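You operate a simulated robot arm through the tools that you are given. There is no shell and no other tool. Be economical: measure what you need, move in short steps, check, and stop when the job is done.

You are at the controls of a simulated two-armed robot. One attempt, no reset.

Task
Tare the scale, weigh silica into the tub as the recipe card says, return the rest, shut the bin.
Fine: within 10 g of the card; the powder falls into water; the scoop goes back empty; no dust, no spill. Set down upright: powder scoop.

Only the result counts: the job must be done as asked and must still hold three seconds after the hand-in. Knocking over, shifting, dropping, spilling or breaking anything else fails it.

Robot
Two 7-joint arms with two-finger parallel grippers on one trunk, hanging from a carriage that runs on a gantry, over the field with the corners [-2035, 141], [-2035, -1139], [265, -1139], [265, 141] (x, y) and turns from -5.463 to 6.545 rad about z. Base frame: it is fixed where the carriage stands at the start and does not move with it; the origin is on the floor, on the carriage's upright axis, x ahead of it, y to its left, z up; the surface under the hand at the start is at about z = 820. Units: mm, rad, N and s.
The left shoulder is at the start at [40, 173, 1399], the right one opposite. With the tool pointing down near the work surface each hand reaches from about 100 to 700 mm from the robot's upright axis, wherever it stands, measured 20 degrees to its own side. Places, roughly: scale [400, 0, 800]; silica bin [-100, 0, 900]; silica lid [-200, 0, 1000]; tare button [500, 100, 800]. Payload 3.43 kg a hand.
Tool frame (each hand has its own): the origin (TCP) lies between the finger pads and is the grasp point; the fingertips stand 30 mm ahead of it; z points along the fingers, y is the line along which they close. The gripper opens to 94 mm. The fingers are 28 mm wide and 10 mm thick; the gripper's body (50 by 96 mm) begins 55 mm behind the TCP.
Orientation is that of the tool frame in the base frame, as [roll, pitch, yaw] about the fixed x, y, z axes, in that order (R = Rz(yaw) Ry(pitch) Rx(roll)). With the fingers straight down and closing along the base's y, the tool's x points along the base's -x, its y along +y and its z along -z.

Tools
- The arms move only by the tool arm_command. It takes "left_steps", "right_steps" or both (then of equal length, played together; a hand with none holds still); each is a list of rows, each a list of 7 numbers: the gripper command, from -1 (shut) to 1 (fully open), values between in proportion, then the shift along the tool's x, y, z in mm, then the turn, a rotation vector about the tool's x, y, z in rad. In form: [[grip, tx, ty, tz, ax, ay, az], ...]. A call has 1 to 20 rows; each row shifts and turns the commanded pose from where the row before left it, along the tool's axes as they then stand. A row lasts 0.2 s, in which the tool goes at most 50 mm and 0.15 rad; a call with a longer step from one row to the next is refused whole, and so is a gripper value outside its range. A pose out of reach is approached as far as the arm can. The call stops where the force on the tool passes 40 N (or 10 N more than at its start, if that is more) or the arm is blocked; 0.2 s more then pass. Each finger travels about 72 mm/s and halts on what it meets, pressing with about 37 N; the grip force reading is that of the motor and also rises with nothing between the fingers. The clock runs only during rows and for 0.2 s after the last one: add rows that do not move to give the fingers time. The reply holds the time, the measured pose of the TCP, the force on the tool along the base axes, the opening and the grip force, in the units named above and with some noise, with the torque about the TCP (base axes, N m) and any sound that the robot's microphone picked up.
- Cameras (640 x 400 px; columns grow to the right, rows downward): "scene" is now at [213.3, 43.5, 1661.2]; the picture's right is [0.66, -0.75, 0.00], its down [-0.70, -0.62, -0.36] and it looks along [0.27, 0.24, -0.93] (base axes); focal length 214 px, centre (320, 200). "left" rides on the left gripper at [76, -14, -102] in its tool frame; the picture's right is [0.18, 0.98, 0.00], its down [-0.75, 0.14, -0.64] and it looks along [-0.63, 0.12, 0.77] (tool axes); focal length 243 px, centre (320, 200). "right" rides on the right gripper at [76, 14, -103] in its tool frame; the picture's right is [-0.18, 0.98, 0.00], its down [-0.75, -0.14, -0.64] and it looks along [-0.63, -0.12, 0.77] (tool axes); focal length 243 px, centre (320, 200). There is no depth. A picture from a camera that has moved, and an enlarged one, comes with that camera's place and axes in the base frame and with its lens. The place of the scene camera against the robot may be out by one fixed shift of up to 18 mm in any direction.
- capture(camera): a new picture of that camera. It takes no simulated time.
- slide_trunk(by): slides the trunk up (or, below 0, down) by that many mm; the arms and the scene camera ride with it, the base frame stays. It gives what a move gives, with no picture.
- steer(legs): drives the robot by 1 to 6 legs, each [ahead, left, turn to the left] in mm, mm and rad, along the robot's own axes; the way and the turn of a leg run together, so that a leg with both is an arc; at most 1500 mm and 3.142 rad a leg. The arms and the cameras ride along, it lands a little off, and it stops where it bumps. It keeps to its track: a leg is cut to what the track allows. It gives what a move gives.
- aim_head(pan, tilt): turns the head with the scene camera to pan (to the left, within 1.501 rad either way) and tilt (down, from -0.506 to 1.204), counted from straight ahead of the robot. It gives what a move gives.
- close_up(camera, box): a new picture of the part [left, top, right, bottom] of that camera's present view, enlarged. It takes no simulated time.
- finish_job(): hands the job in; it is judged then, once.

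Work in short steps. Places have to be worked out from the pictures, the camera data and where the tool is seen: move nearer, look again, correct. Check each grasp and each placing, and mend what went wrong. You have 120 turns and 88 pictures in all, those below and enlarged ones among them. Open the grippers and draw the arms clear of the work before you hand the job in, unless the task says otherwise; then end with one line.

The tools are called after ">>>" as name(argument=value, ...) on one line, values as JSON. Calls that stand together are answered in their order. arm_command: Moves the arms, as the interface text tells. Its arguments: {"type":"object","properties":{"left_steps":{"type":"array"},"right_steps":{"type":"array"}},"required":[]} The other tools are called the same way: slide_trunk (by) slides the trunk up or down; steer (legs) drives the base; aim_head (pan, tilt) turns the head that bears the scene camera; capture (camera) takes a picture; close_up (camera, box) takes an enlarged picture of a part of a camera's view; finish_job () hands the job in.

At the start:

```text
time_s: 0.0
left_tcp_pos: [436.9, 436.5, 1002.5]
left_orientation: [3.075, 0.132, 3.115]
left_ft_force: [74.9, 162.1, -244.9]
left_wrist_torque: [-11.38, -14.93, -13.38]
left_gripper_width: 94.1
left_grip_force: 0.0
right_tcp_pos: [459.9, 39.0, 1378.2]
right_orientation: [-3.141, -0.001, 3.141]
right_ft_force: [0.9, -1.3, 0.0]
right_wrist_torque: [-0.03, -0.01, -0.04]
right_gripper_width: 94.0
right_grip_force: 0.1
trunk travel left (down, up): [-552.0, 229.0]
robot x, y, heading: [-1.9, -1.1, 0.0]
head pan, tilt: [0.724, 1.201]
```

scene: 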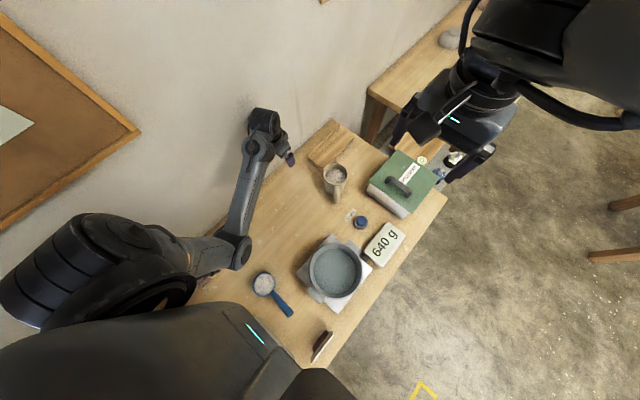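
right: 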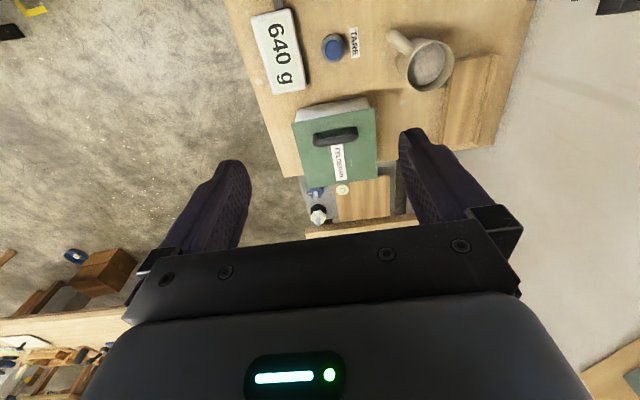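
left: 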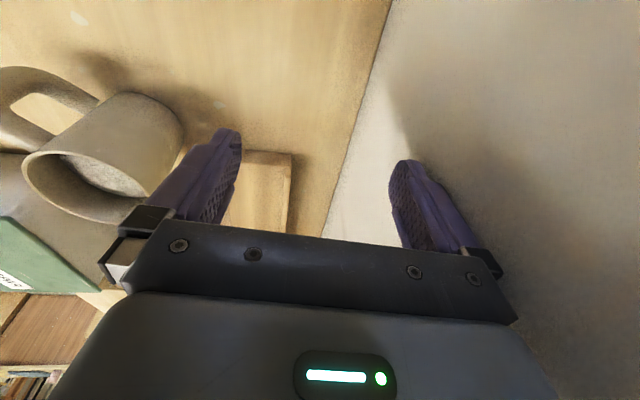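

The left force reading is odd and the scene needs reading first. I'll enlarge the parts that hold the labels, the display and the scoop.

>>> close_up(camera="scene", box=[300, 120, 460, 220])

>>> close_up(camera="scene", box=[220, 220, 420, 370])

>>> close_up(camera="right", box=[220, 0, 540, 240])

```text
4.00 times, centred on (380, 170) of scene
camera zoom: at [213.3, 43.5, 1661.2], right [0.66, -0.75, 0.0], down [-0.7, -0.62, -0.36], along [0.27, 0.24, -0.93], focal length 858 px, centre (80, 320)
```

zoom: 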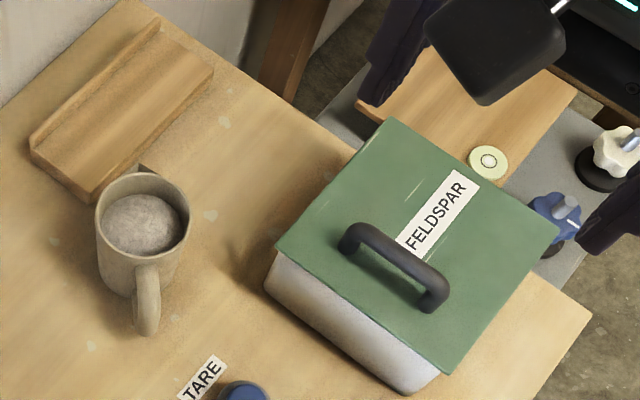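

```text
2.67 times, centred on (320, 295) of scene
camera zoom: at [213.3, 43.5, 1661.2], right [0.66, -0.75, 0.0], down [-0.7, -0.62, -0.36], along [0.27, 0.24, -0.93], focal length 572 px, centre (320, -53)
```

zoom: 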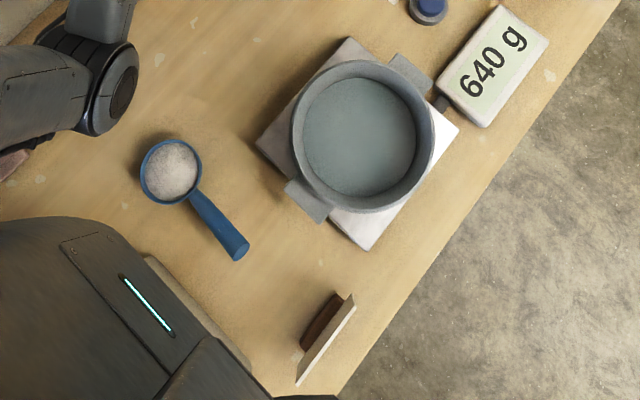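

```text
1.67 times, centred on (380, 120) of right
camera zoom: at [384.8, 52.0, 1481.0], right [0.18, 0.98, 0.0], down [0.75, -0.14, 0.64], along [0.63, -0.12, -0.77], focal length 404 px, centre (220, 333)
```

zoom: 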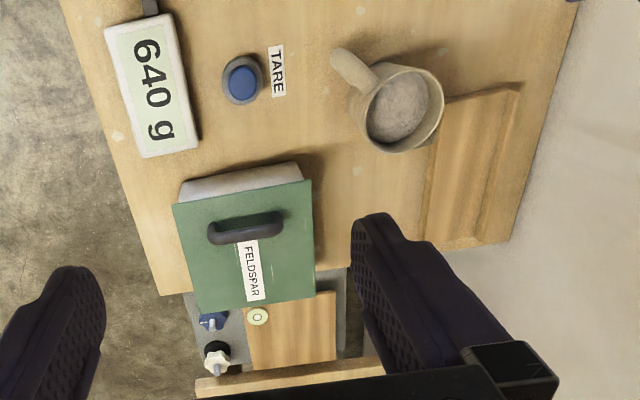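

The green bin is feldspar, a decoy, so silica must be elsewhere. The left hand reports a strong force while the picture shows nothing touching it, so I'll lift it a little along its own axis to see whether it is contact or bias.

>>> arm_command(left_steps=[[1, 0, 0, 0, 0, 0, 0], [1, 0, 0, -10, 0, 0, 0], [1, 0, 0, -10, 0, 0, 0]])

>>> aim_head(pan=0.0, tilt=1.2)

>>> capture(camera="scene")

```text
time_s: 0.8
left_tcp_pos: [443.0, 439.1, 1023.0]
left_orientation: [3.047, 0.177, 3.098]
left_ft_force: [112.6, 115.8, -240.6]
left_wrist_torque: [-5.56, -11.97, -8.47]
left_gripper_width: 92.2
left_grip_force: 0.1
right_tcp_pos: [461.2, 37.1, 1379.7]
right_orientation: [-3.141, 0.0, -3.141]
right_ft_force: [-0.4, 0.2, -0.9]
right_wrist_torque: [0.05, -0.01, -0.02]
right_gripper_width: 93.9
right_grip_force: 0.0
trunk travel left (down, up): [-552.0, 229.0]
robot x, y, heading: [-0.8, 2.5, 0.0]
head pan, tilt: [0.724, 1.201]
```

```text
time_s: 1.9
left_tcp_pos: [442.6, 439.6, 1023.7]
left_orientation: [3.047, 0.173, 3.09]
left_ft_force: [93.0, 159.7, -237.8]
left_wrist_torque: [-10.75, -13.97, -13.68]
left_gripper_width: 92.6
left_grip_force: 0.1
right_tcp_pos: [461.5, 39.2, 1378.6]
right_orientation: [3.141, 0.0, -3.14]
right_ft_force: [0.2, 0.2, 1.4]
right_wrist_torque: [0.01, -0.02, -0.04]
right_gripper_width: 93.8
right_grip_force: 0.0
trunk travel left (down, up): [-552.0, 229.0]
robot x, y, heading: [1.6, -0.6, -0.002]
head pan, tilt: [0.0, 1.201]
```

```text
81 pictures are left
camera scene: at [227.4, 6.2, 1661.2], right [0.0, -1.0, 0.0], down [-0.93, 0.0, -0.36], along [0.36, 0.0, -0.93], focal length 214 px, centre (320, 200)
```

scene: 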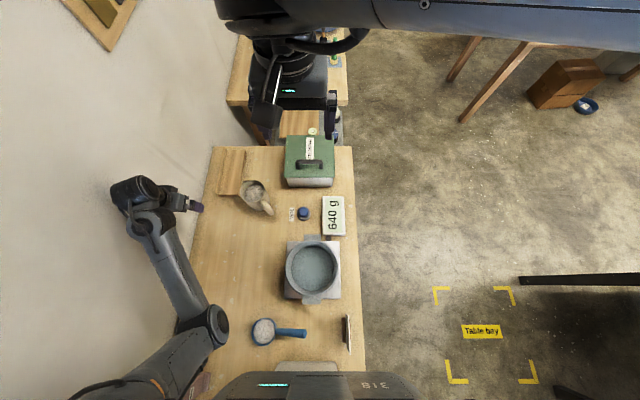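

The left arm still pushes hard on something, perhaps jammed against the wall or the table edge. I'll aim the head left and look before I move the carriage.

>>> aim_head(pan=1.45, tilt=0.85)

>>> capture(camera="scene")

>>> capture(camera="left")

```text
time_s: 3.5
left_tcp_pos: [442.0, 438.7, 1021.6]
left_orientation: [3.051, 0.169, 3.084]
left_ft_force: [82.2, 180.1, -235.7]
left_wrist_torque: [-13.22, -14.96, -16.2]
left_gripper_width: 92.5
left_grip_force: 0.0
right_tcp_pos: [460.6, 38.8, 1378.9]
right_orientation: [3.141, 0.0, 3.141]
right_ft_force: [0.5, 0.4, -0.6]
right_wrist_torque: [-0.04, -0.01, -0.01]
right_gripper_width: 94.1
right_grip_force: 0.1
trunk travel left (down, up): [-552.0, 229.0]
robot x, y, heading: [-2.2, 0.9, -0.001]
head pan, tilt: [1.45, 0.85]
```

```text
80 pictures are left
camera scene: at [181.0, 83.8, 1684.9], right [0.99, -0.12, 0.0], down [-0.09, -0.75, -0.66], along [0.08, 0.65, -0.75], focal length 214 px, centre (320, 200)
```

scene: 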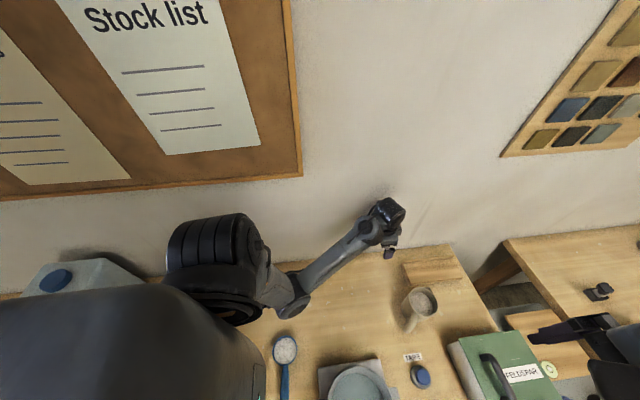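

```text
79 pictures are left
camera left: at [349.9, 421.3, 1108.8], right [-0.14, 0.99, 0.06], down [0.64, 0.04, 0.77], along [0.76, 0.15, -0.64], focal length 243 px, centre (320, 200)
```

left: 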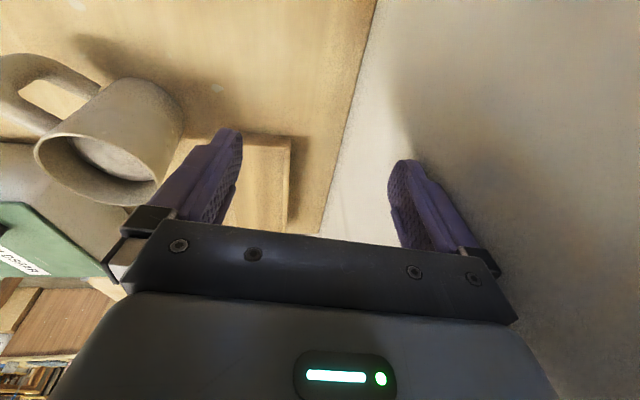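

The left shoulder and elbow seem squeezed against the wall. I'll drive 80 mm to the right, off the wall, and check the force.

>>> steer(legs=[[0, -80, 0]])

>>> slide_trunk(by=100)

>>> capture(camera="scene")

```text
time_s: 4.5
left_tcp_pos: [441.6, 360.0, 1022.2]
left_orientation: [3.049, 0.168, 3.081]
left_ft_force: [77.8, 188.6, -237.0]
left_wrist_torque: [-13.97, -15.43, -16.84]
left_gripper_width: 94.1
left_grip_force: 0.1
right_tcp_pos: [461.1, -39.5, 1379.0]
right_orientation: [-3.141, 0.001, -3.141]
right_ft_force: [0.4, 0.1, 0.3]
right_wrist_torque: [0.04, -0.01, -0.04]
right_gripper_width: 93.9
right_grip_force: 0.0
trunk travel left (down, up): [-552.0, 229.0]
robot x, y, heading: [0.0, -76.3, -0.002]
head pan, tilt: [1.45, 0.85]
```

```text
time_s: 5.8
left_tcp_pos: [442.4, 361.6, 1123.7]
left_orientation: [3.039, 0.175, 3.072]
left_ft_force: [33.8, 85.3, -103.3]
left_wrist_torque: [-6.42, -6.84, -7.79]
left_gripper_width: 93.7
left_grip_force: 0.2
right_tcp_pos: [461.3, -39.4, 1478.5]
right_orientation: [3.141, 0.0, -3.14]
right_ft_force: [-0.5, 0.3, -0.1]
right_wrist_torque: [0.0, 0.0, 0.01]
right_gripper_width: 94.1
right_grip_force: 0.0
trunk travel left (down, up): [-652.0, 129.0]
robot x, y, heading: [-2.9, -74.5, 0.003]
head pan, tilt: [1.45, 0.85]
```

```text
78 pictures are left
camera scene: at [180.7, 6.1, 1784.8], right [0.99, -0.12, 0.0], down [-0.09, -0.75, -0.66], along [0.08, 0.66, -0.75], focal length 214 px, centre (320, 200)
```

scene: 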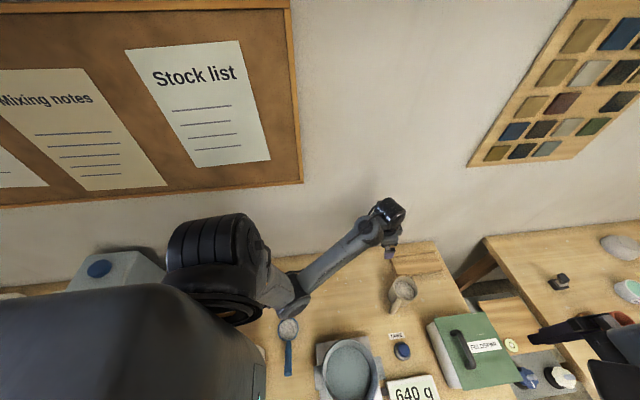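

The force is fading and the arm is free of the table, so I'll drive away from the bench to the right and look back at the whole bench.

>>> steer(legs=[[0, -450, 0], [100, 0, 1.571]])

>>> aim_head(pan=0.0, tilt=1.0)

>>> capture(camera="scene")

```text
time_s: 11.6
left_tcp_pos: [-216.2, 66.7, 1133.3]
left_orientation: [3.046, 0.222, -1.945]
left_ft_force: [75.1, -7.5, 43.3]
left_wrist_torque: [1.09, -1.01, -1.11]
left_gripper_width: 68.9
left_grip_force: 0.1
right_tcp_pos: [144.5, -27.0, 1479.8]
right_orientation: [-3.138, 0.004, -1.816]
right_ft_force: [0.5, 1.6, 1.0]
right_wrist_torque: [-0.03, 0.01, -0.03]
right_gripper_width: 94.0
right_grip_force: 0.2
trunk travel left (down, up): [-652.0, 129.0]
robot x, y, heading: [63.7, -484.4, 1.333]
head pan, tilt: [1.45, 0.85]
stopped in leg 2: the force on the tool passed its limit at 181 N (the readings are from after the stop); the commanded pose is now the measured one
```

```text
time_s: 13.2
left_tcp_pos: [-216.8, 66.3, 1131.4]
left_orientation: [3.044, 0.222, -1.943]
left_ft_force: [35.8, 5.5, 2.5]
left_wrist_torque: [-0.36, -0.24, -0.21]
left_gripper_width: 65.0
left_grip_force: 0.0
right_tcp_pos: [142.6, -25.1, 1480.4]
right_orientation: [-3.136, 0.004, -1.811]
right_ft_force: [-0.6, -0.8, -0.2]
right_wrist_torque: [-0.03, -0.01, -0.04]
right_gripper_width: 93.9
right_grip_force: 0.0
trunk travel left (down, up): [-652.0, 129.0]
robot x, y, heading: [66.1, -484.1, 1.326]
head pan, tilt: [0.0, 1.0]
```

```text
77 pictures are left
camera scene: at [134.4, -255.0, 1774.6], right [0.97, -0.24, 0.01], down [-0.2, -0.82, -0.54], along [0.13, 0.53, -0.84], focal length 214 px, centre (320, 200)
```

scene: 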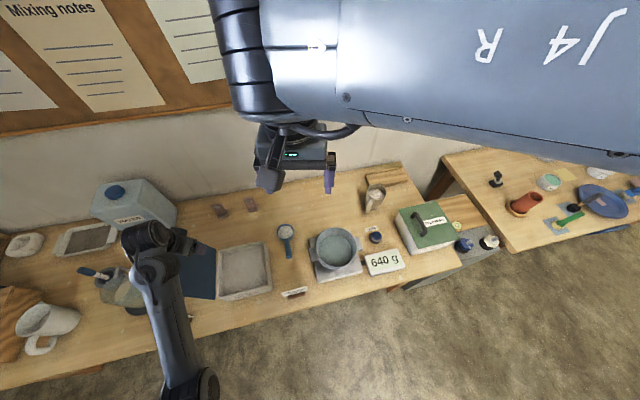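

The left hand has met something, probably the open lid of the bin at x≈-200. I'll look closely before backing off.

>>> close_up(camera="scene", box=[80, 200, 300, 338])

>>> capture(camera="left")

```text
2.90 times, centred on (190, 269) of scene
camera zoom: at [134.4, -255.0, 1774.6], right [0.97, -0.24, 0.01], down [-0.2, -0.82, -0.54], along [0.13, 0.53, -0.84], focal length 622 px, centre (697, 0)
```

zoom: 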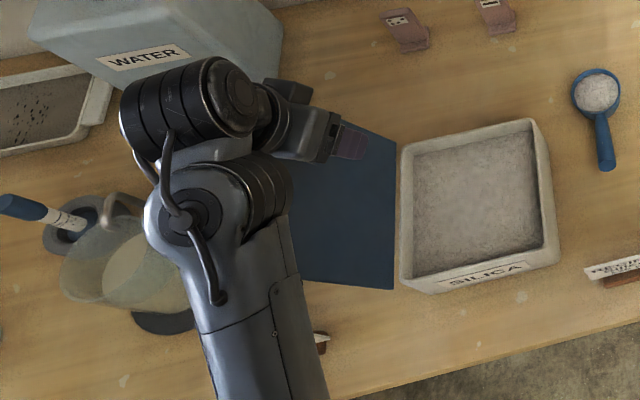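

```text
75 pictures are left
camera left: at [-228.7, -31.9, 1212.5], right [-0.98, 0.17, 0.05], down [0.14, 0.58, 0.8], along [0.11, 0.8, -0.59], focal length 243 px, centre (320, 200)
```

left: 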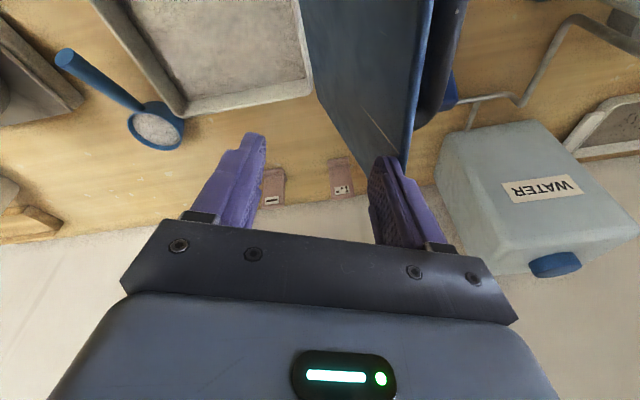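

The lid is hinged at the bin's left edge and stands open; my left finger is pressed against its inner face. I'll turn back and raise the trunk so the arm clears the lid's top.

>>> steer(legs=[[0, 0, -0.3], [0, -150, 0]])

>>> capture(camera="scene")

```text
time_s: 15.6
left_tcp_pos: [70.6, 49.5, 1132.6]
left_orientation: [3.038, 0.216, -2.228]
left_ft_force: [0.9, 0.2, -0.2]
left_wrist_torque: [0.02, 0.03, 0.01]
left_gripper_width: 93.7
left_grip_force: 0.0
right_tcp_pos: [395.8, -145.5, 1478.7]
right_orientation: [-3.141, 0.0, -2.106]
right_ft_force: [0.2, 0.9, -0.1]
right_wrist_torque: [-0.04, -0.02, 0.0]
right_gripper_width: 94.0
right_grip_force: 0.0
trunk travel left (down, up): [-652.0, 129.0]
robot x, y, heading: [192.9, -558.1, 1.038]
head pan, tilt: [0.0, 1.0]
```

```text
74 pictures are left
camera scene: at [322.5, -357.8, 1773.8], right [0.86, -0.51, 0.0], down [-0.43, -0.72, -0.54], along [0.27, 0.47, -0.84], focal length 214 px, centre (320, 200)
```

scene: 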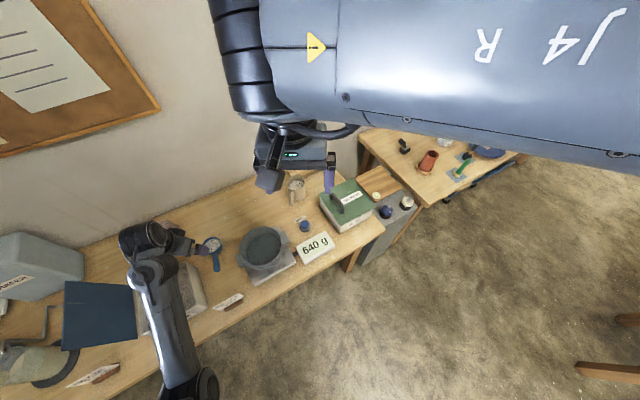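

The arm is free now. I'll raise and draw in the left hand so it clears the lid, then turn to face the bench.

>>> arm_command(left_steps=[[1, 0, 0, -45, 0, 0, 0], [1, 0, 0, -45, 0, 0, 0], [1, 0, 0, -45, 0, 0, 0], [1, 10, 0, -45, 0, 0, 0], [1, 20, 0, -40, 0, 0, 0], [1, 30, 0, -30, 0, 0, 0], [1, 30, 0, -10, 0, 0, 0], [1, 30, 0, 0, 0, 0, 0]])

>>> capture(camera="scene")

```text
time_s: 15.8
left_tcp_pos: [69.7, 49.2, 1139.5]
left_orientation: [3.03, 0.229, -2.233]
left_ft_force: [-8.0, 13.0, -13.1]
left_wrist_torque: [0.01, -1.35, -1.39]
left_gripper_width: 94.1
left_grip_force: 0.0
right_tcp_pos: [396.2, -145.2, 1478.7]
right_orientation: [3.141, 0.002, -2.105]
right_ft_force: [0.5, 0.7, -0.9]
right_wrist_torque: [0.0, 0.0, 0.01]
right_gripper_width: 94.1
right_grip_force: 0.1
trunk travel left (down, up): [-652.0, 129.0]
robot x, y, heading: [191.5, -565.6, 1.037]
head pan, tilt: [0.0, 1.0]
stopped in row 1 (left hand): the force on the tool passed its limit at 109 N (the readings are from after the stop); the commanded pose is now the measured one
```

```text
73 pictures are left
camera scene: at [322.4, -357.7, 1773.8], right [0.86, -0.51, 0.0], down [-0.43, -0.72, -0.54], along [0.27, 0.47, -0.84], focal length 214 px, centre (320, 200)
```

scene: 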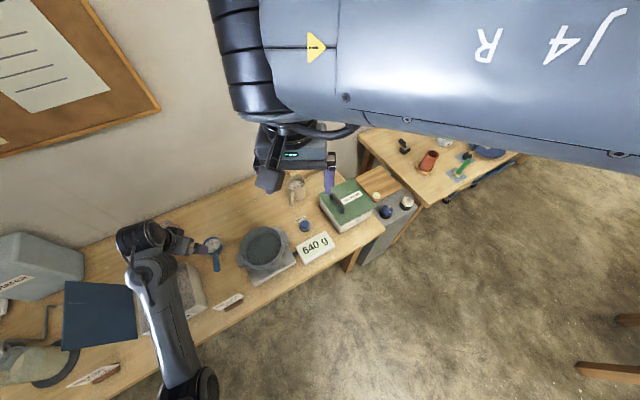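

The left wrist appears folded onto its own forearm. I'll unfold it gently by tilting the fingers forward, then try raising in small steps.

>>> arm_command(left_steps=[[1, -5, 0, 0, 0, -0.08, 0], [1, -5, 0, 0, 0, -0.08, 0], [1, -5, 0, 0, 0, -0.08, 0], [1, -5, 0, 0, 0, -0.08, 0], [1, -5, 0, 0, 0, -0.08, 0], [1, 0, 0, 0, 0, 0, 0]])

```text
time_s: 17.4
left_tcp_pos: [44.3, 77.3, 1157.7]
left_orientation: [2.904, 0.587, -2.321]
left_ft_force: [0.0, 0.4, -1.1]
left_wrist_torque: [-0.06, 0.03, 0.0]
left_gripper_width: 94.1
left_grip_force: 0.1
right_tcp_pos: [395.7, -145.5, 1479.5]
right_orientation: [-3.14, 0.001, -2.105]
right_ft_force: [1.2, -0.7, 0.0]
right_wrist_torque: [-0.01, 0.02, 0.02]
right_gripper_width: 93.7
right_grip_force: 0.1
trunk travel left (down, up): [-652.0, 129.0]
robot x, y, heading: [189.8, -566.4, 1.041]
head pan, tilt: [0.0, 1.0]
stopped in row 6 (left hand): the arm was blocked; the commanded pose is now the measured one
```

It is free of force now. I'll try raising it straight up by small steps.

>>> arm_command(left_steps=[[1, -11, 4, -16, 0, 0, 0], [1, -11, 4, -16, 0, 0, 0], [1, -11, 4, -16, 0, 0, 0], [1, -11, 4, -16, 0, 0, 0], [1, -11, 4, -16, 0, 0, 0], [1, 0, 0, 0, 0, 0, 0]])

>>> capture(camera="scene")

```text
time_s: 18.8
left_tcp_pos: [46.4, 77.9, 1255.9]
left_orientation: [2.91, 0.588, -2.32]
left_ft_force: [0.6, -0.1, -0.2]
left_wrist_torque: [-0.02, 0.0, 0.01]
left_gripper_width: 93.9
left_grip_force: 0.2
right_tcp_pos: [396.6, -144.8, 1479.1]
right_orientation: [-3.141, 0.0, -2.104]
right_ft_force: [0.8, 0.7, 0.5]
right_wrist_torque: [0.04, 0.01, 0.03]
right_gripper_width: 93.7
right_grip_force: 0.0
trunk travel left (down, up): [-652.0, 129.0]
robot x, y, heading: [194.9, -559.1, 1.039]
head pan, tilt: [0.0, 1.0]
```

```text
72 pictures are left
camera scene: at [322.4, -357.7, 1773.8], right [0.86, -0.51, 0.0], down [-0.43, -0.72, -0.54], along [0.27, 0.47, -0.84], focal length 214 px, centre (320, 200)
```

scene: 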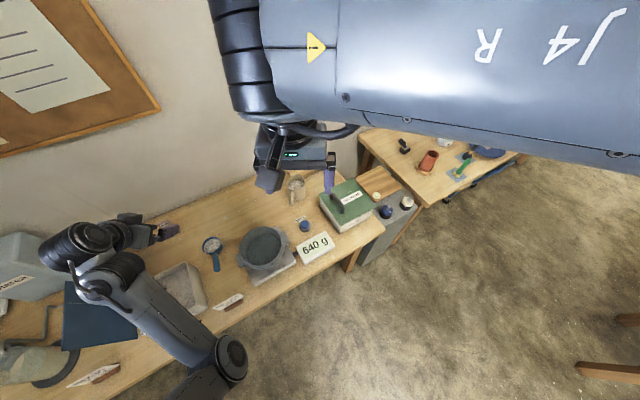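

Free and clear. I'll raise the left hand further and draw it back towards the robot.

>>> arm_command(left_steps=[[1, -19, 7, -28, 0, 0, 0], [1, -19, 7, -28, 0, 0, 0], [1, -19, 7, -28, 0, 0, 0], [1, -11, 4, -16, 0, 0, 0], [1, 16, -2, -12, 0, 0, 0], [1, 24, -3, -17, 0, 0, 0], [1, 24, -3, -17, 0, 0, 0], [1, 24, -3, -17, 0, 0, 0], [1, 24, -3, -17, 0, 0, 0], [1, 0, 0, 0, 0, 0, 0]])

>>> capture(camera="scene")

```text
time_s: 21.0
left_tcp_pos: [44.7, 4.7, 1304.0]
left_orientation: [2.908, 0.587, -2.32]
left_ft_force: [0.3, 0.3, -0.4]
left_wrist_torque: [0.01, -0.02, 0.01]
left_gripper_width: 93.7
left_grip_force: 0.1
left hand out of reach, approached as far as the arm can: row 3, 4, 5, 6, 7, 8, 9
right_tcp_pos: [395.7, -144.6, 1479.6]
right_orientation: [3.141, 0.003, -2.104]
right_ft_force: [0.1, 0.2, -0.3]
right_wrist_torque: [0.0, -0.03, 0.0]
right_gripper_width: 94.1
right_grip_force: 0.2
trunk travel left (down, up): [-652.0, 129.0]
robot x, y, heading: [195.3, -559.1, 1.04]
head pan, tilt: [0.0, 1.0]
```

```text
71 pictures are left
camera scene: at [322.4, -357.6, 1773.8], right [0.86, -0.51, 0.0], down [-0.43, -0.72, -0.54], along [0.27, 0.47, -0.84], focal length 214 px, centre (320, 200)
```

scene: 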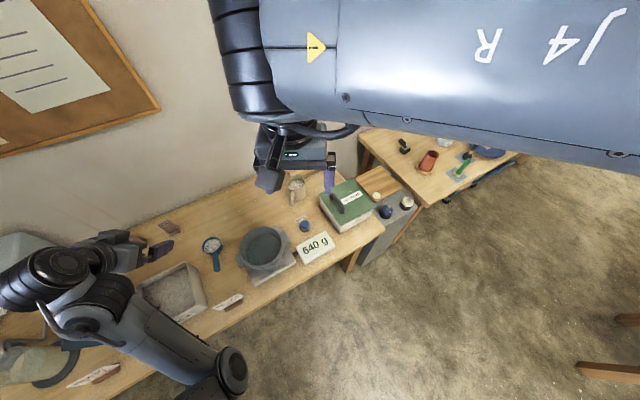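

The left hand is well up at z≈1304. Now I turn to face the bench and move closer.

>>> steer(legs=[[0, 0, 0.53], [120, 50, 0]])

>>> arm_command(right_steps=[[1, 0, -40, 0, 0, 0, 0], [1, 0, -40, 0, 0, 0, 0], [1, 0, -40, 0, 0, 0, 0], [1, 0, -40, 0, 0, 0, 0]])

>>> capture(camera="scene")

>>> capture(camera="right")

```text
time_s: 23.8
left_tcp_pos: [-271.0, -29.5, 1303.2]
left_orientation: [2.91, 0.587, -1.786]
left_ft_force: [0.6, 0.2, 0.7]
left_wrist_torque: [-0.04, 0.01, 0.0]
left_gripper_width: 94.1
left_grip_force: 0.0
right_tcp_pos: [107.5, 20.0, 1479.4]
right_orientation: [3.141, 0.001, -1.572]
right_ft_force: [-0.1, 1.0, -0.4]
right_wrist_torque: [0.0, 0.03, -0.01]
right_gripper_width: 93.9
right_grip_force: 0.0
trunk travel left (down, up): [-652.0, 129.0]
robot x, y, heading: [142.1, -440.4, 1.571]
head pan, tilt: [0.0, 1.0]
```

```text
time_s: 24.8
left_tcp_pos: [-271.2, -28.4, 1303.6]
left_orientation: [2.91, 0.59, -1.786]
left_ft_force: [0.6, 0.4, -0.2]
left_wrist_torque: [0.01, -0.02, 0.0]
left_gripper_width: 93.8
left_grip_force: 0.0
right_tcp_pos: [241.7, 2.0, 1472.2]
right_orientation: [3.141, 0.001, -1.572]
right_ft_force: [-0.6, -0.4, -0.2]
right_wrist_torque: [-0.02, 0.01, -0.03]
right_gripper_width: 93.9
right_grip_force: 0.1
right hand out of reach, approached as far as the arm can: row 4
trunk travel left (down, up): [-652.0, 129.0]
robot x, y, heading: [146.4, -438.8, 1.573]
head pan, tilt: [0.0, 1.0]
```

```text
70 pictures are left
camera scene: at [156.5, -204.3, 1773.7], right [1.0, 0.0, 0.0], down [0.0, -0.84, -0.54], along [0.0, 0.54, -0.84], focal length 214 px, centre (320, 200)
```

scene: 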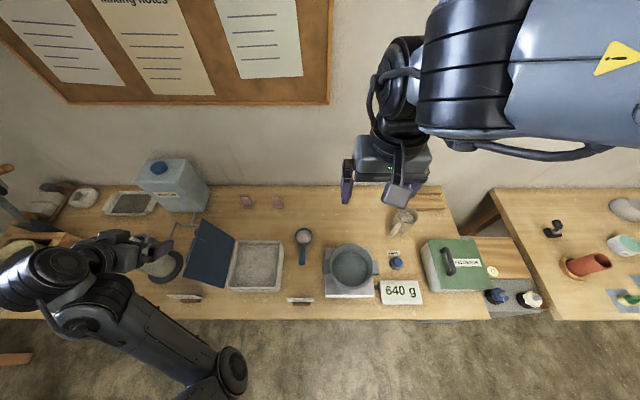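

```text
69 pictures are left
camera right: at [227.4, -74.2, 1575.5], right [-0.98, 0.19, 0.0], down [0.14, 0.75, 0.64], along [0.12, 0.63, -0.77], focal length 243 px, centre (320, 200)
```

right: 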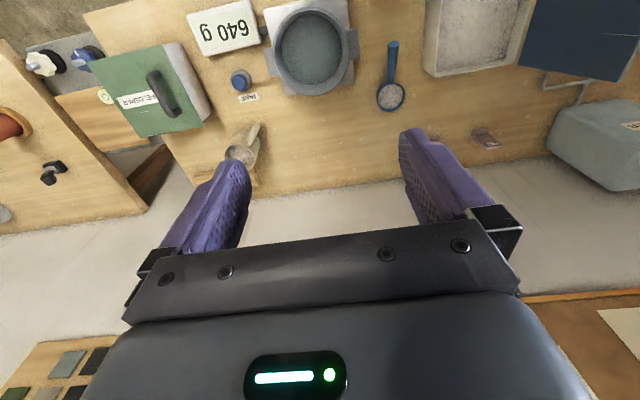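

Now everything is visible: scoop, silica bin with lid open, tub on the scale and the tare button. I'll read the cards and get a close view of the display and scoop.

>>> close_up(camera="scene", box=[150, 270, 330, 320])

>>> close_up(camera="scene", box=[220, 210, 440, 320])

```text
3.56 times, centred on (240, 295) of scene
camera zoom: at [156.5, -204.3, 1773.7], right [1.0, 0.0, 0.0], down [0.0, -0.84, -0.54], along [0.0, 0.54, -0.84], focal length 763 px, centre (604, -138)
```

zoom: 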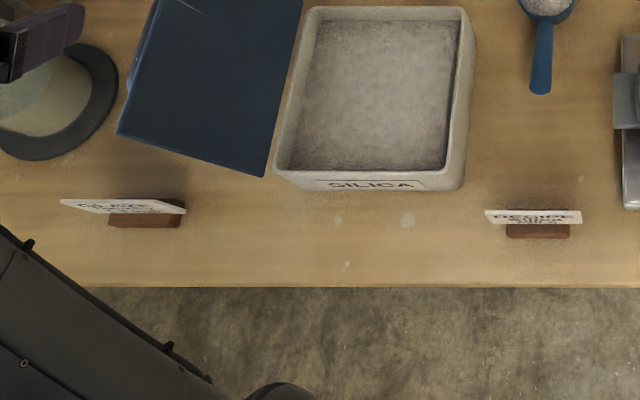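

```text
2.91 times, centred on (330, 265) of scene
camera zoom: at [156.5, -204.3, 1773.7], right [1.0, 0.0, 0.0], down [0.0, -0.84, -0.54], along [0.0, 0.54, -0.84], focal length 624 px, centre (291, 11)
```

zoom: 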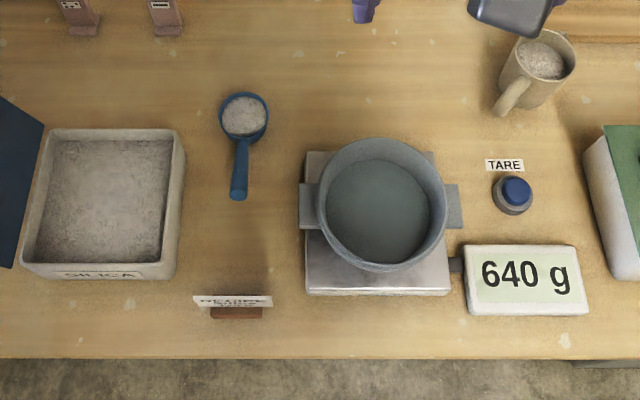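

The recipe card near (76, -77) is seen too steeply. I'll drive back 600 mm to read it.

>>> steer(legs=[[-600, 0, 0]])

>>> close_up(camera="scene", box=[140, 100, 360, 240])

```text
time_s: 28.3
left_tcp_pos: [-268.5, -637.0, 1304.1]
left_orientation: [2.909, 0.59, -1.797]
left_ft_force: [0.0, 0.0, 0.3]
left_wrist_torque: [0.01, 0.0, -0.03]
left_gripper_width: 94.0
left_grip_force: 0.0
right_tcp_pos: [244.3, -610.5, 1472.9]
right_orientation: [3.141, 0.002, -1.584]
right_ft_force: [0.3, 0.1, 0.6]
right_wrist_torque: [0.0, -0.02, 0.0]
right_gripper_width: 94.0
right_grip_force: 0.1
trunk travel left (down, up): [-652.0, 129.0]
robot x, y, heading: [142.3, -1052.9, 1.559]
head pan, tilt: [0.0, 1.0]
```

```text
2.86 times, centred on (250, 170) of scene
camera zoom: at [156.6, -817.8, 1773.7], right [1.0, -0.01, 0.0], down [-0.01, -0.84, -0.54], along [0.01, 0.54, -0.84], focal length 613 px, centre (520, 286)
```

zoom: 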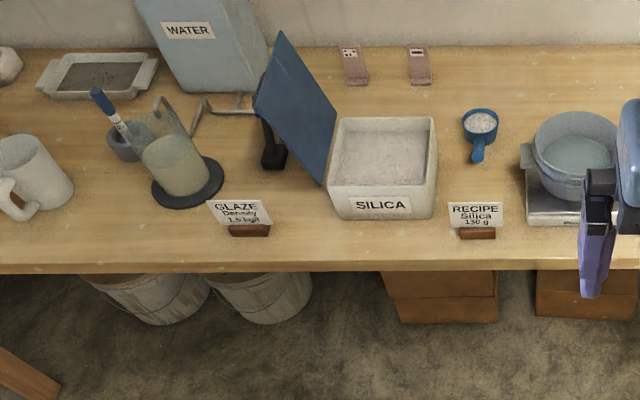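

>>> close_up(camera="scene", box=[284, 160, 324, 185])

>>> close_up(camera="scene", box=[220, 105, 340, 180])

```text
16.00 times, centred on (304, 172) of scene
camera zoom: at [156.6, -817.8, 1773.7], right [1.0, -0.01, 0.0], down [-0.01, -0.84, -0.54], along [0.01, 0.54, -0.84], focal length 3432 px, centre (576, 640)
```

zoom: 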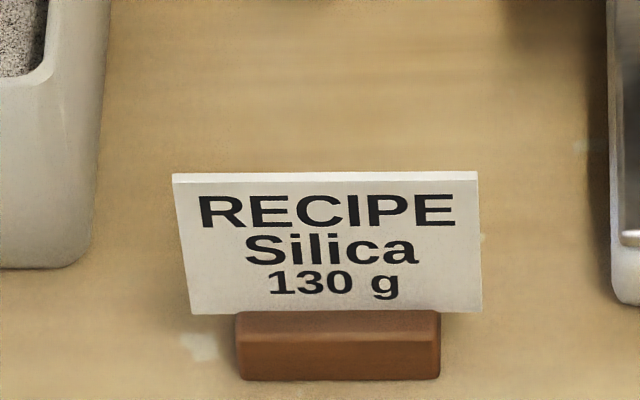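

```text
5.33 times, centred on (280, 142) of scene
camera zoom: at [156.6, -817.8, 1773.7], right [1.0, -0.01, 0.0], down [-0.01, -0.84, -0.54], along [0.01, 0.54, -0.84], focal length 1144 px, centre (533, 507)
```

zoom: 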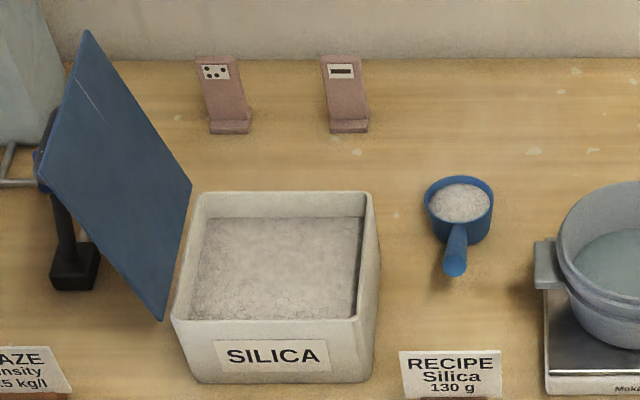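

The card asks for 130 g. While off the bench, I'll retract the left hand further toward the robot so it will not hang over the lid, and check it.

>>> arm_command(left_steps=[[1, 24.7, -3.7, -7.9, 0, 0, 0], [1, 24.7, -3.7, -7.9, 0, 0, 0], [1, 24.7, -3.7, -7.9, 0, 0, 0], [1, 24.7, -3.7, -7.9, 0, 0, 0], [1, 24.7, -3.7, -7.9, 0, 0, 0], [1, 24.7, -3.7, -7.9, 0, 0, 0], [1, 0, 0, 0, 0, 0, 0]])

>>> capture(camera="scene")

```text
time_s: 29.9
left_tcp_pos: [-269.2, -672.3, 1291.6]
left_orientation: [2.909, 0.588, -1.799]
left_ft_force: [-0.6, 0.1, 0.2]
left_wrist_torque: [-0.01, -0.04, 0.0]
left_gripper_width: 94.1
left_grip_force: 0.0
left hand out of reach, approached as far as the arm can: row 2, 3, 4, 5, 6
right_tcp_pos: [246.1, -611.4, 1473.3]
right_orientation: [3.141, 0.003, -1.584]
right_ft_force: [0.5, 0.9, 0.0]
right_wrist_torque: [-0.01, -0.02, 0.01]
right_gripper_width: 93.9
right_grip_force: 0.0
trunk travel left (down, up): [-652.0, 129.0]
robot x, y, heading: [146.1, -1051.3, 1.563]
head pan, tilt: [0.0, 1.0]
```

```text
63 pictures are left
camera scene: at [156.6, -817.8, 1773.8], right [1.0, -0.01, 0.0], down [-0.01, -0.84, -0.54], along [0.01, 0.54, -0.84], focal length 214 px, centre (320, 200)
```

scene: 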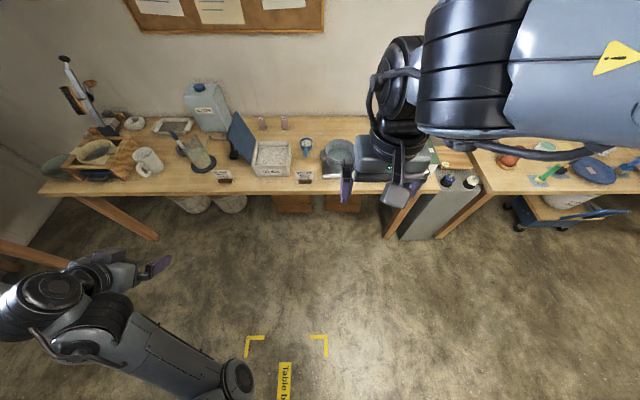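

All clear. I'll drive to about (90, -345), keeping the trunk high so the left arm stays over everything on the bench.

>>> steer(legs=[[450, 50, 0.008], [250, 0, 0]])

>>> capture(camera="scene")

```text
time_s: 34.1
left_tcp_pos: [-324.9, 31.6, 1292.1]
left_orientation: [2.909, 0.589, -1.783]
left_ft_force: [0.0, -1.0, -0.1]
left_wrist_torque: [-0.03, -0.01, -0.02]
left_gripper_width: 94.1
left_grip_force: 0.2
right_tcp_pos: [187.4, 99.5, 1472.6]
right_orientation: [-3.141, 0.002, -1.572]
right_ft_force: [0.0, -0.6, 0.2]
right_wrist_torque: [0.0, -0.02, 0.01]
right_gripper_width: 94.0
right_grip_force: 0.1
trunk travel left (down, up): [-652.0, 129.0]
robot x, y, heading: [94.6, -343.9, 1.579]
head pan, tilt: [0.0, 1.0]
```

```text
62 pictures are left
camera scene: at [103.5, -108.2, 1773.8], right [1.0, 0.0, 0.0], down [0.0, -0.84, -0.54], along [0.0, 0.54, -0.84], focal length 214 px, centre (320, 200)
```

scene: 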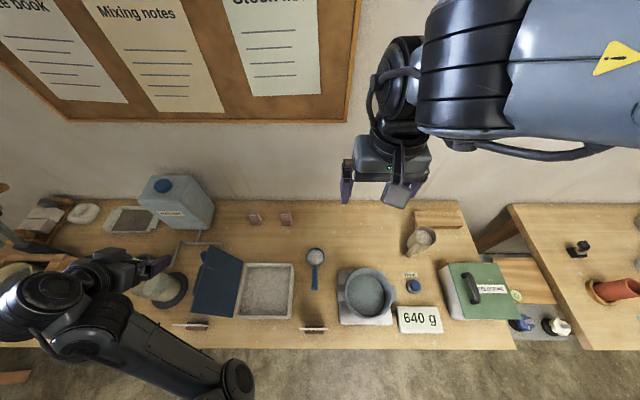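

Tare button lies near (492, 72). I'll bring the closed right hand over it, stopping well above.

>>> arm_command(right_steps=[[-1, 2.7, -30.5, 38, 0, 0, 0], [-1, 2.7, -30.5, 38, 0, 0, 0], [-1, 2.7, -30.5, 38, 0, 0, 0], [-1, 2.7, -30.5, 38, 0, 0, 0], [-1, 2.7, -30.5, 38, 0, 0, 0], [-1, 2.7, -30.5, 38, 0, 0, 0], [-1, 2.7, -30.5, 38, 0, 0, 0], [-1, 2.7, -30.5, 38, 0, 0, 0], [-1, 2.7, -30.5, 38, 0, 0, 0], [-1, 2.7, -30.5, 38, 0, 0, 0], [-1, 0, 0, 40, 0, 0, 0], [-1, 0, 0, 40, 0, 0, 0], [-1, 0, 0, 40, 0, 0, 0], [-1, 0, 0, 0, 0, 0, 0]])

>>> capture(camera="right")

>>> capture(camera="scene")

```text
time_s: 37.1
left_tcp_pos: [-324.4, 31.6, 1291.4]
left_orientation: [2.909, 0.589, -1.782]
left_ft_force: [0.0, -0.1, -0.1]
left_wrist_torque: [0.01, -0.02, 0.0]
left_gripper_width: 94.2
left_grip_force: 0.1
right_tcp_pos: [234.8, -78.9, 1013.7]
right_orientation: [-3.138, 0.003, -1.572]
right_ft_force: [-0.4, 0.2, -0.5]
right_wrist_torque: [0.0, -0.02, 0.0]
right_gripper_width: 0.2
right_grip_force: 33.1
right hand out of reach, approached as far as the arm can: row 1, 2, 3, 4, 5, 6, 7, 8, 9, 10, 11, 12, 13
trunk travel left (down, up): [-652.0, 129.0]
robot x, y, heading: [90.3, -344.5, 1.575]
head pan, tilt: [0.0, 1.0]
```

```text
61 pictures are left
camera right: at [219.1, -156.2, 1116.4], right [-0.98, 0.19, 0.0], down [0.14, 0.75, 0.65], along [0.12, 0.63, -0.76], focal length 243 px, centre (320, 200)
```

right: 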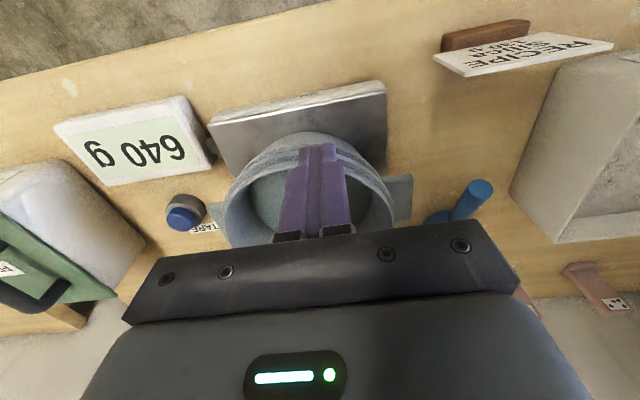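

```text
60 pictures are left
camera scene: at [103.5, -108.3, 1773.8], right [1.0, 0.0, 0.0], down [0.0, -0.84, -0.54], along [0.0, 0.54, -0.84], focal length 214 px, centre (320, 200)
```

scene: 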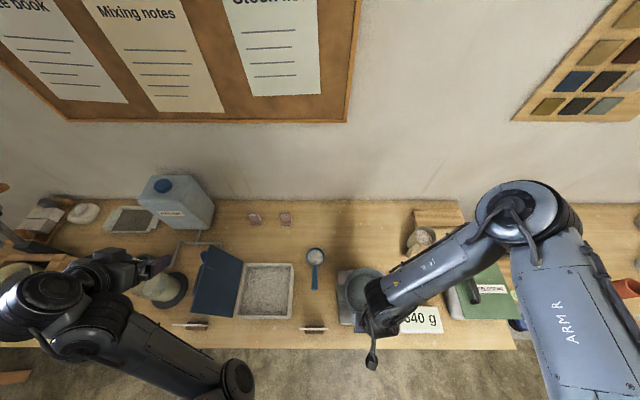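

The hand stopped short at (235, -79, 1014), above the tub's near side, still clear of it. I'll try sideways and forward small steps to see how it answers.

>>> arm_command(right_steps=[[-1, 0, 0, -20, 0, 0, 0], [-1, -10, -30, 0, 0, 0, 0], [-1, -10, -30, 0, 0, 0, 0], [-1, -10, -30, 0, 0, 0, 0], [-1, 0, 0, 0, 0, 0, 0]])

```text
time_s: 38.3
left_tcp_pos: [-325.0, 32.7, 1292.3]
left_orientation: [2.908, 0.588, -1.781]
left_ft_force: [-0.3, 0.2, -0.2]
left_wrist_torque: [0.01, -0.02, 0.03]
left_gripper_width: 94.2
left_grip_force: 0.1
right_tcp_pos: [255.1, -80.3, 1058.5]
right_orientation: [-3.139, 0.003, -1.574]
right_ft_force: [0.6, -0.3, -0.1]
right_wrist_torque: [-0.03, -0.04, 0.0]
right_gripper_width: 0.0
right_grip_force: 33.1
right hand out of reach, approached as far as the arm can: row 2, 3, 4
trunk travel left (down, up): [-652.0, 129.0]
robot x, y, heading: [94.0, -343.4, 1.579]
head pan, tilt: [0.0, 1.0]
```

Position is limited in this wrist posture. I'll try turning the hand clockwise (seen from above) while moving right; yaw does not matter for the button.

>>> arm_command(right_steps=[[-1, 0, 0, 0, 0, 0, 0.14], [-1, 0, 0, 0, 0, 0, 0.14], [-1, 0, 0, 0, 0, 0, 0.14], [-1, 0, -20, 0, 0, 0, 0], [-1, 0, -20, 0, 0, 0, 0], [-1, 0, -20, 0, 0, 0, 0], [-1, 0, 0, 0, 0, 0, 0]])

>>> capture(camera="scene")

```text
time_s: 39.9
left_tcp_pos: [-324.7, 31.9, 1291.9]
left_orientation: [2.911, 0.589, -1.78]
left_ft_force: [-0.3, -0.6, 0.0]
left_wrist_torque: [-0.01, 0.03, 0.02]
left_gripper_width: 93.9
left_grip_force: 0.1
right_tcp_pos: [310.1, -105.6, 1057.1]
right_orientation: [3.138, 0.002, -1.989]
right_ft_force: [1.4, 0.1, -0.6]
right_wrist_torque: [0.03, 0.02, 0.0]
right_gripper_width: 0.3
right_grip_force: 33.1
trunk travel left (down, up): [-652.0, 129.0]
robot x, y, heading: [91.0, -345.5, 1.577]
head pan, tilt: [0.0, 1.0]
```

```text
59 pictures are left
camera scene: at [103.5, -108.3, 1773.8], right [1.0, 0.0, 0.0], down [0.0, -0.84, -0.54], along [0.0, 0.54, -0.84], focal length 214 px, centre (320, 200)
```

scene: 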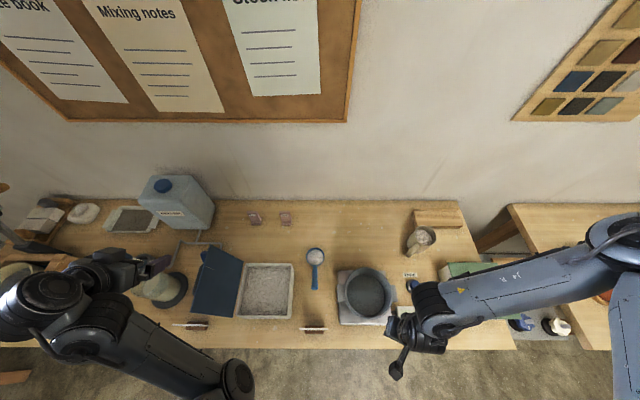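

Turning clockwise frees the arm. I'll now move over the button with this orientation.

>>> arm_command(right_steps=[[-1, -39.5, -15.7, 0, 0, 0, 0], [-1, -39.5, -15.7, 0, 0, 0, 0], [-1, -39.5, -15.7, 0, 0, 0, 0], [-1, -39.5, -15.7, 0, 0, 0, 0], [-1, -39.5, -15.7, 0, 0, 0, 0], [-1, -39.5, -15.7, 0, 0, 0, 0], [-1, 0, 0, 0, 0, 0, 0]])

>>> capture(camera="right")

```text
time_s: 41.5
left_tcp_pos: [-324.0, 33.8, 1292.2]
left_orientation: [2.908, 0.589, -1.782]
left_ft_force: [-0.1, 0.0, 0.5]
left_wrist_torque: [-0.01, -0.03, -0.01]
left_gripper_width: 93.9
left_grip_force: 0.0
right_tcp_pos: [338.7, 36.6, 1097.3]
right_orientation: [3.141, 0.002, -1.995]
right_ft_force: [-0.6, -1.0, 0.5]
right_wrist_torque: [-0.04, 0.0, 0.01]
right_gripper_width: 0.0
right_grip_force: 32.5
right hand out of reach, approached as far as the arm can: row 2, 3, 4, 5, 6
trunk travel left (down, up): [-652.0, 129.0]
robot x, y, heading: [94.6, -342.7, 1.578]
head pan, tilt: [0.0, 1.0]
```

```text
58 pictures are left
camera right: at [294.4, -29.2, 1199.3], right [-0.82, 0.57, 0.0], down [0.44, 0.63, 0.65], along [0.37, 0.53, -0.76], focal length 243 px, centre (320, 200)
```

right: 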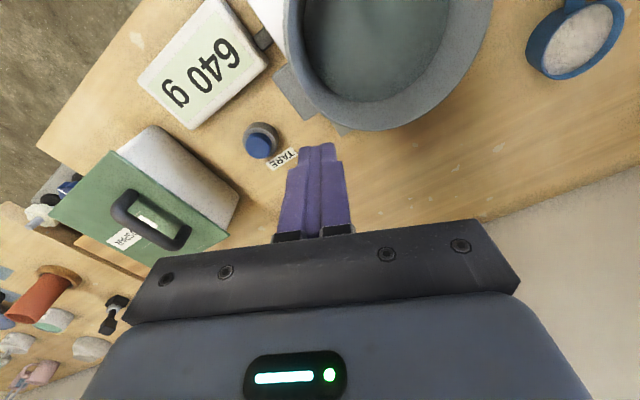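

Still wrist-limited; more clockwise turn should help. I'll turn 0.8 rad more and move again toward the button.

>>> arm_command(right_steps=[[-1, 0, 0, 0, 0, 0, 0.14], [-1, 0, 0, 0, 0, 0, 0.14], [-1, 0, 0, 0, 0, 0, 0.14], [-1, 0, 0, 0, 0, 0, 0.14], [-1, 0, 0, 0, 0, 0, 0.14], [-1, 0, 0, 0, 0, 0, 0.14], [-1, 0, 0, 0, 0, 0, 0]])

```text
time_s: 43.1
left_tcp_pos: [-323.9, 31.9, 1291.6]
left_orientation: [2.909, 0.588, -1.782]
left_ft_force: [-0.1, 0.4, 0.1]
left_wrist_torque: [0.01, 0.02, 0.0]
left_gripper_width: 94.0
left_grip_force: 0.1
right_tcp_pos: [339.7, 34.4, 1096.1]
right_orientation: [3.14, 0.002, -2.833]
right_ft_force: [-0.9, 0.2, -0.1]
right_wrist_torque: [0.01, -0.02, -0.01]
right_gripper_width: 0.0
right_grip_force: 33.4
trunk travel left (down, up): [-652.0, 129.0]
robot x, y, heading: [89.6, -343.8, 1.572]
head pan, tilt: [0.0, 1.0]
```

Now shift by (152, 38) toward the button with some descent.

>>> arm_command(right_steps=[[-1, -39, -2.5, 20, 0, 0, 0], [-1, -39, -2.5, 20, 0, 0, 0], [-1, -39, -2.5, 20, 0, 0, 0], [-1, -39, -2.5, 20, 0, 0, 0], [-1, 0, 0, 0, 0, 0, 0]])

>>> capture(camera="right")

```text
time_s: 44.3
left_tcp_pos: [-324.1, 31.9, 1293.2]
left_orientation: [2.91, 0.589, -1.781]
left_ft_force: [-0.1, -0.1, -0.7]
left_wrist_torque: [0.02, 0.04, -0.01]
left_gripper_width: 94.1
left_grip_force: 0.1
right_tcp_pos: [492.2, 72.9, 1015.3]
right_orientation: [3.14, 0.0, -2.832]
right_ft_force: [-0.4, 0.5, 0.4]
right_wrist_torque: [0.01, 0.0, 0.04]
right_gripper_width: 0.0
right_grip_force: 33.6
trunk travel left (down, up): [-652.0, 129.0]
robot x, y, heading: [96.6, -346.0, 1.579]
head pan, tilt: [0.0, 1.0]
```

```text
57 pictures are left
camera right: at [415.8, 61.5, 1118.5], right [-0.13, 0.99, 0.0], down [0.76, 0.1, 0.64], along [0.64, 0.08, -0.77], focal length 243 px, centre (320, 200)
```

right: 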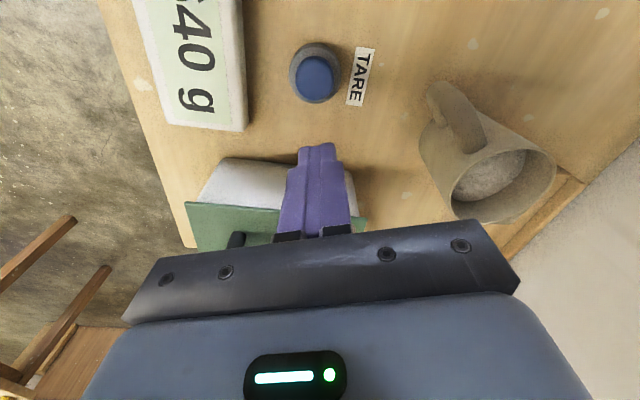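

The button is at about (484, 62). I'll correct by (-8, -11) and go down to a little above it.

>>> arm_command(right_steps=[[-1, 11, -8, 30, 0, 0, 0], [-1, 0, 0, 35, 0, 0, 0], [-1, 0, 0, 35, 0, 0, 0], [-1, 0, 0, 0, 0, 0, 0]])

>>> capture(camera="right")

```text
time_s: 45.3
left_tcp_pos: [-323.5, 32.2, 1293.1]
left_orientation: [2.909, 0.588, -1.783]
left_ft_force: [0.6, 0.5, -0.2]
left_wrist_torque: [0.01, 0.01, 0.03]
left_gripper_width: 93.7
left_grip_force: 0.1
right_tcp_pos: [482.0, 60.2, 917.8]
right_orientation: [3.14, -0.001, -2.832]
right_ft_force: [-0.4, 1.0, 0.3]
right_wrist_torque: [-0.01, -0.03, 0.02]
right_gripper_width: 0.2
right_grip_force: 33.0
trunk travel left (down, up): [-652.0, 129.0]
robot x, y, heading: [95.3, -346.3, 1.577]
head pan, tilt: [0.0, 1.0]
```

```text
56 pictures are left
camera right: at [405.3, 49.0, 1020.5], right [-0.13, 0.99, 0.0], down [0.76, 0.1, 0.64], along [0.64, 0.08, -0.77], focal length 243 px, centre (320, 200)
```

right: 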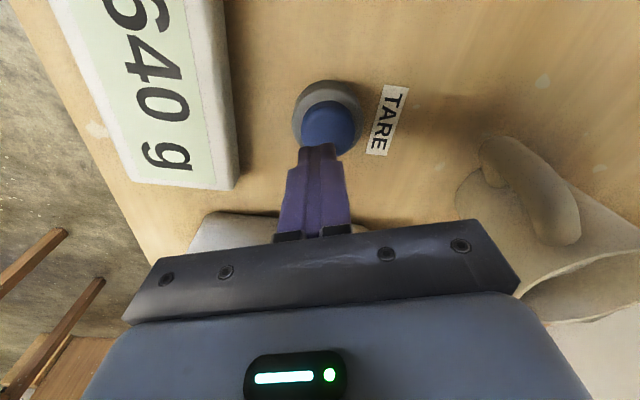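

Nearly aligned; button about (483, 65). I'll shift 4 mm in y and go down in small steps until contact.

>>> arm_command(right_steps=[[-1, -1, 4, 20, 0, 0, 0], [-1, 0, 0, 10, 0, 0, 0], [-1, 0, 0, 5, 0, 0, 0], [-1, 0, 0, 5, 0, 0, 0], [-1, 0, 0, 5, 0, 0, 0]])

>>> capture(camera="right")

```text
time_s: 46.4
left_tcp_pos: [-323.3, 32.0, 1291.8]
left_orientation: [2.91, 0.589, -1.781]
left_ft_force: [0.3, 0.1, 0.1]
left_wrist_torque: [0.01, 0.0, 0.0]
left_gripper_width: 94.2
left_grip_force: 0.0
right_tcp_pos: [483.2, 65.6, 877.9]
right_orientation: [-3.141, -0.004, -2.827]
right_ft_force: [-2.4, -10.8, 35.3]
right_wrist_torque: [-0.29, -0.08, 0.08]
right_gripper_width: 0.1
right_grip_force: 32.8
trunk travel left (down, up): [-652.0, 129.0]
robot x, y, heading: [92.8, -346.2, 1.572]
head pan, tilt: [0.0, 1.0]
heard: click
stopped in row 5 (right hand): the force on the tool passed its limit at 46 N (the readings are from after the stop); the commanded pose is now the measured one
```

```text
55 pictures are left
camera right: at [405.8, 54.7, 980.6], right [-0.13, 0.99, 0.0], down [0.76, 0.1, 0.64], along [0.63, 0.08, -0.77], focal length 243 px, centre (320, 200)
```

right: 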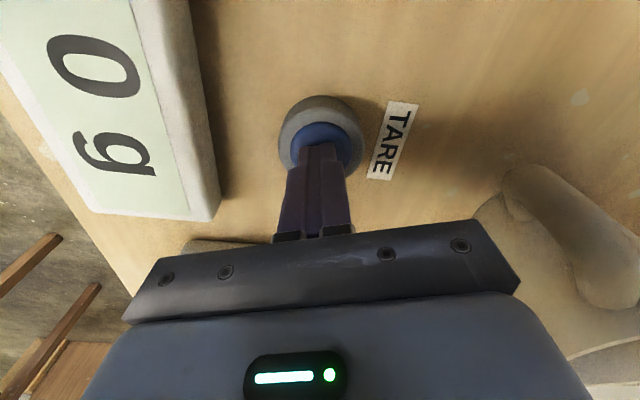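

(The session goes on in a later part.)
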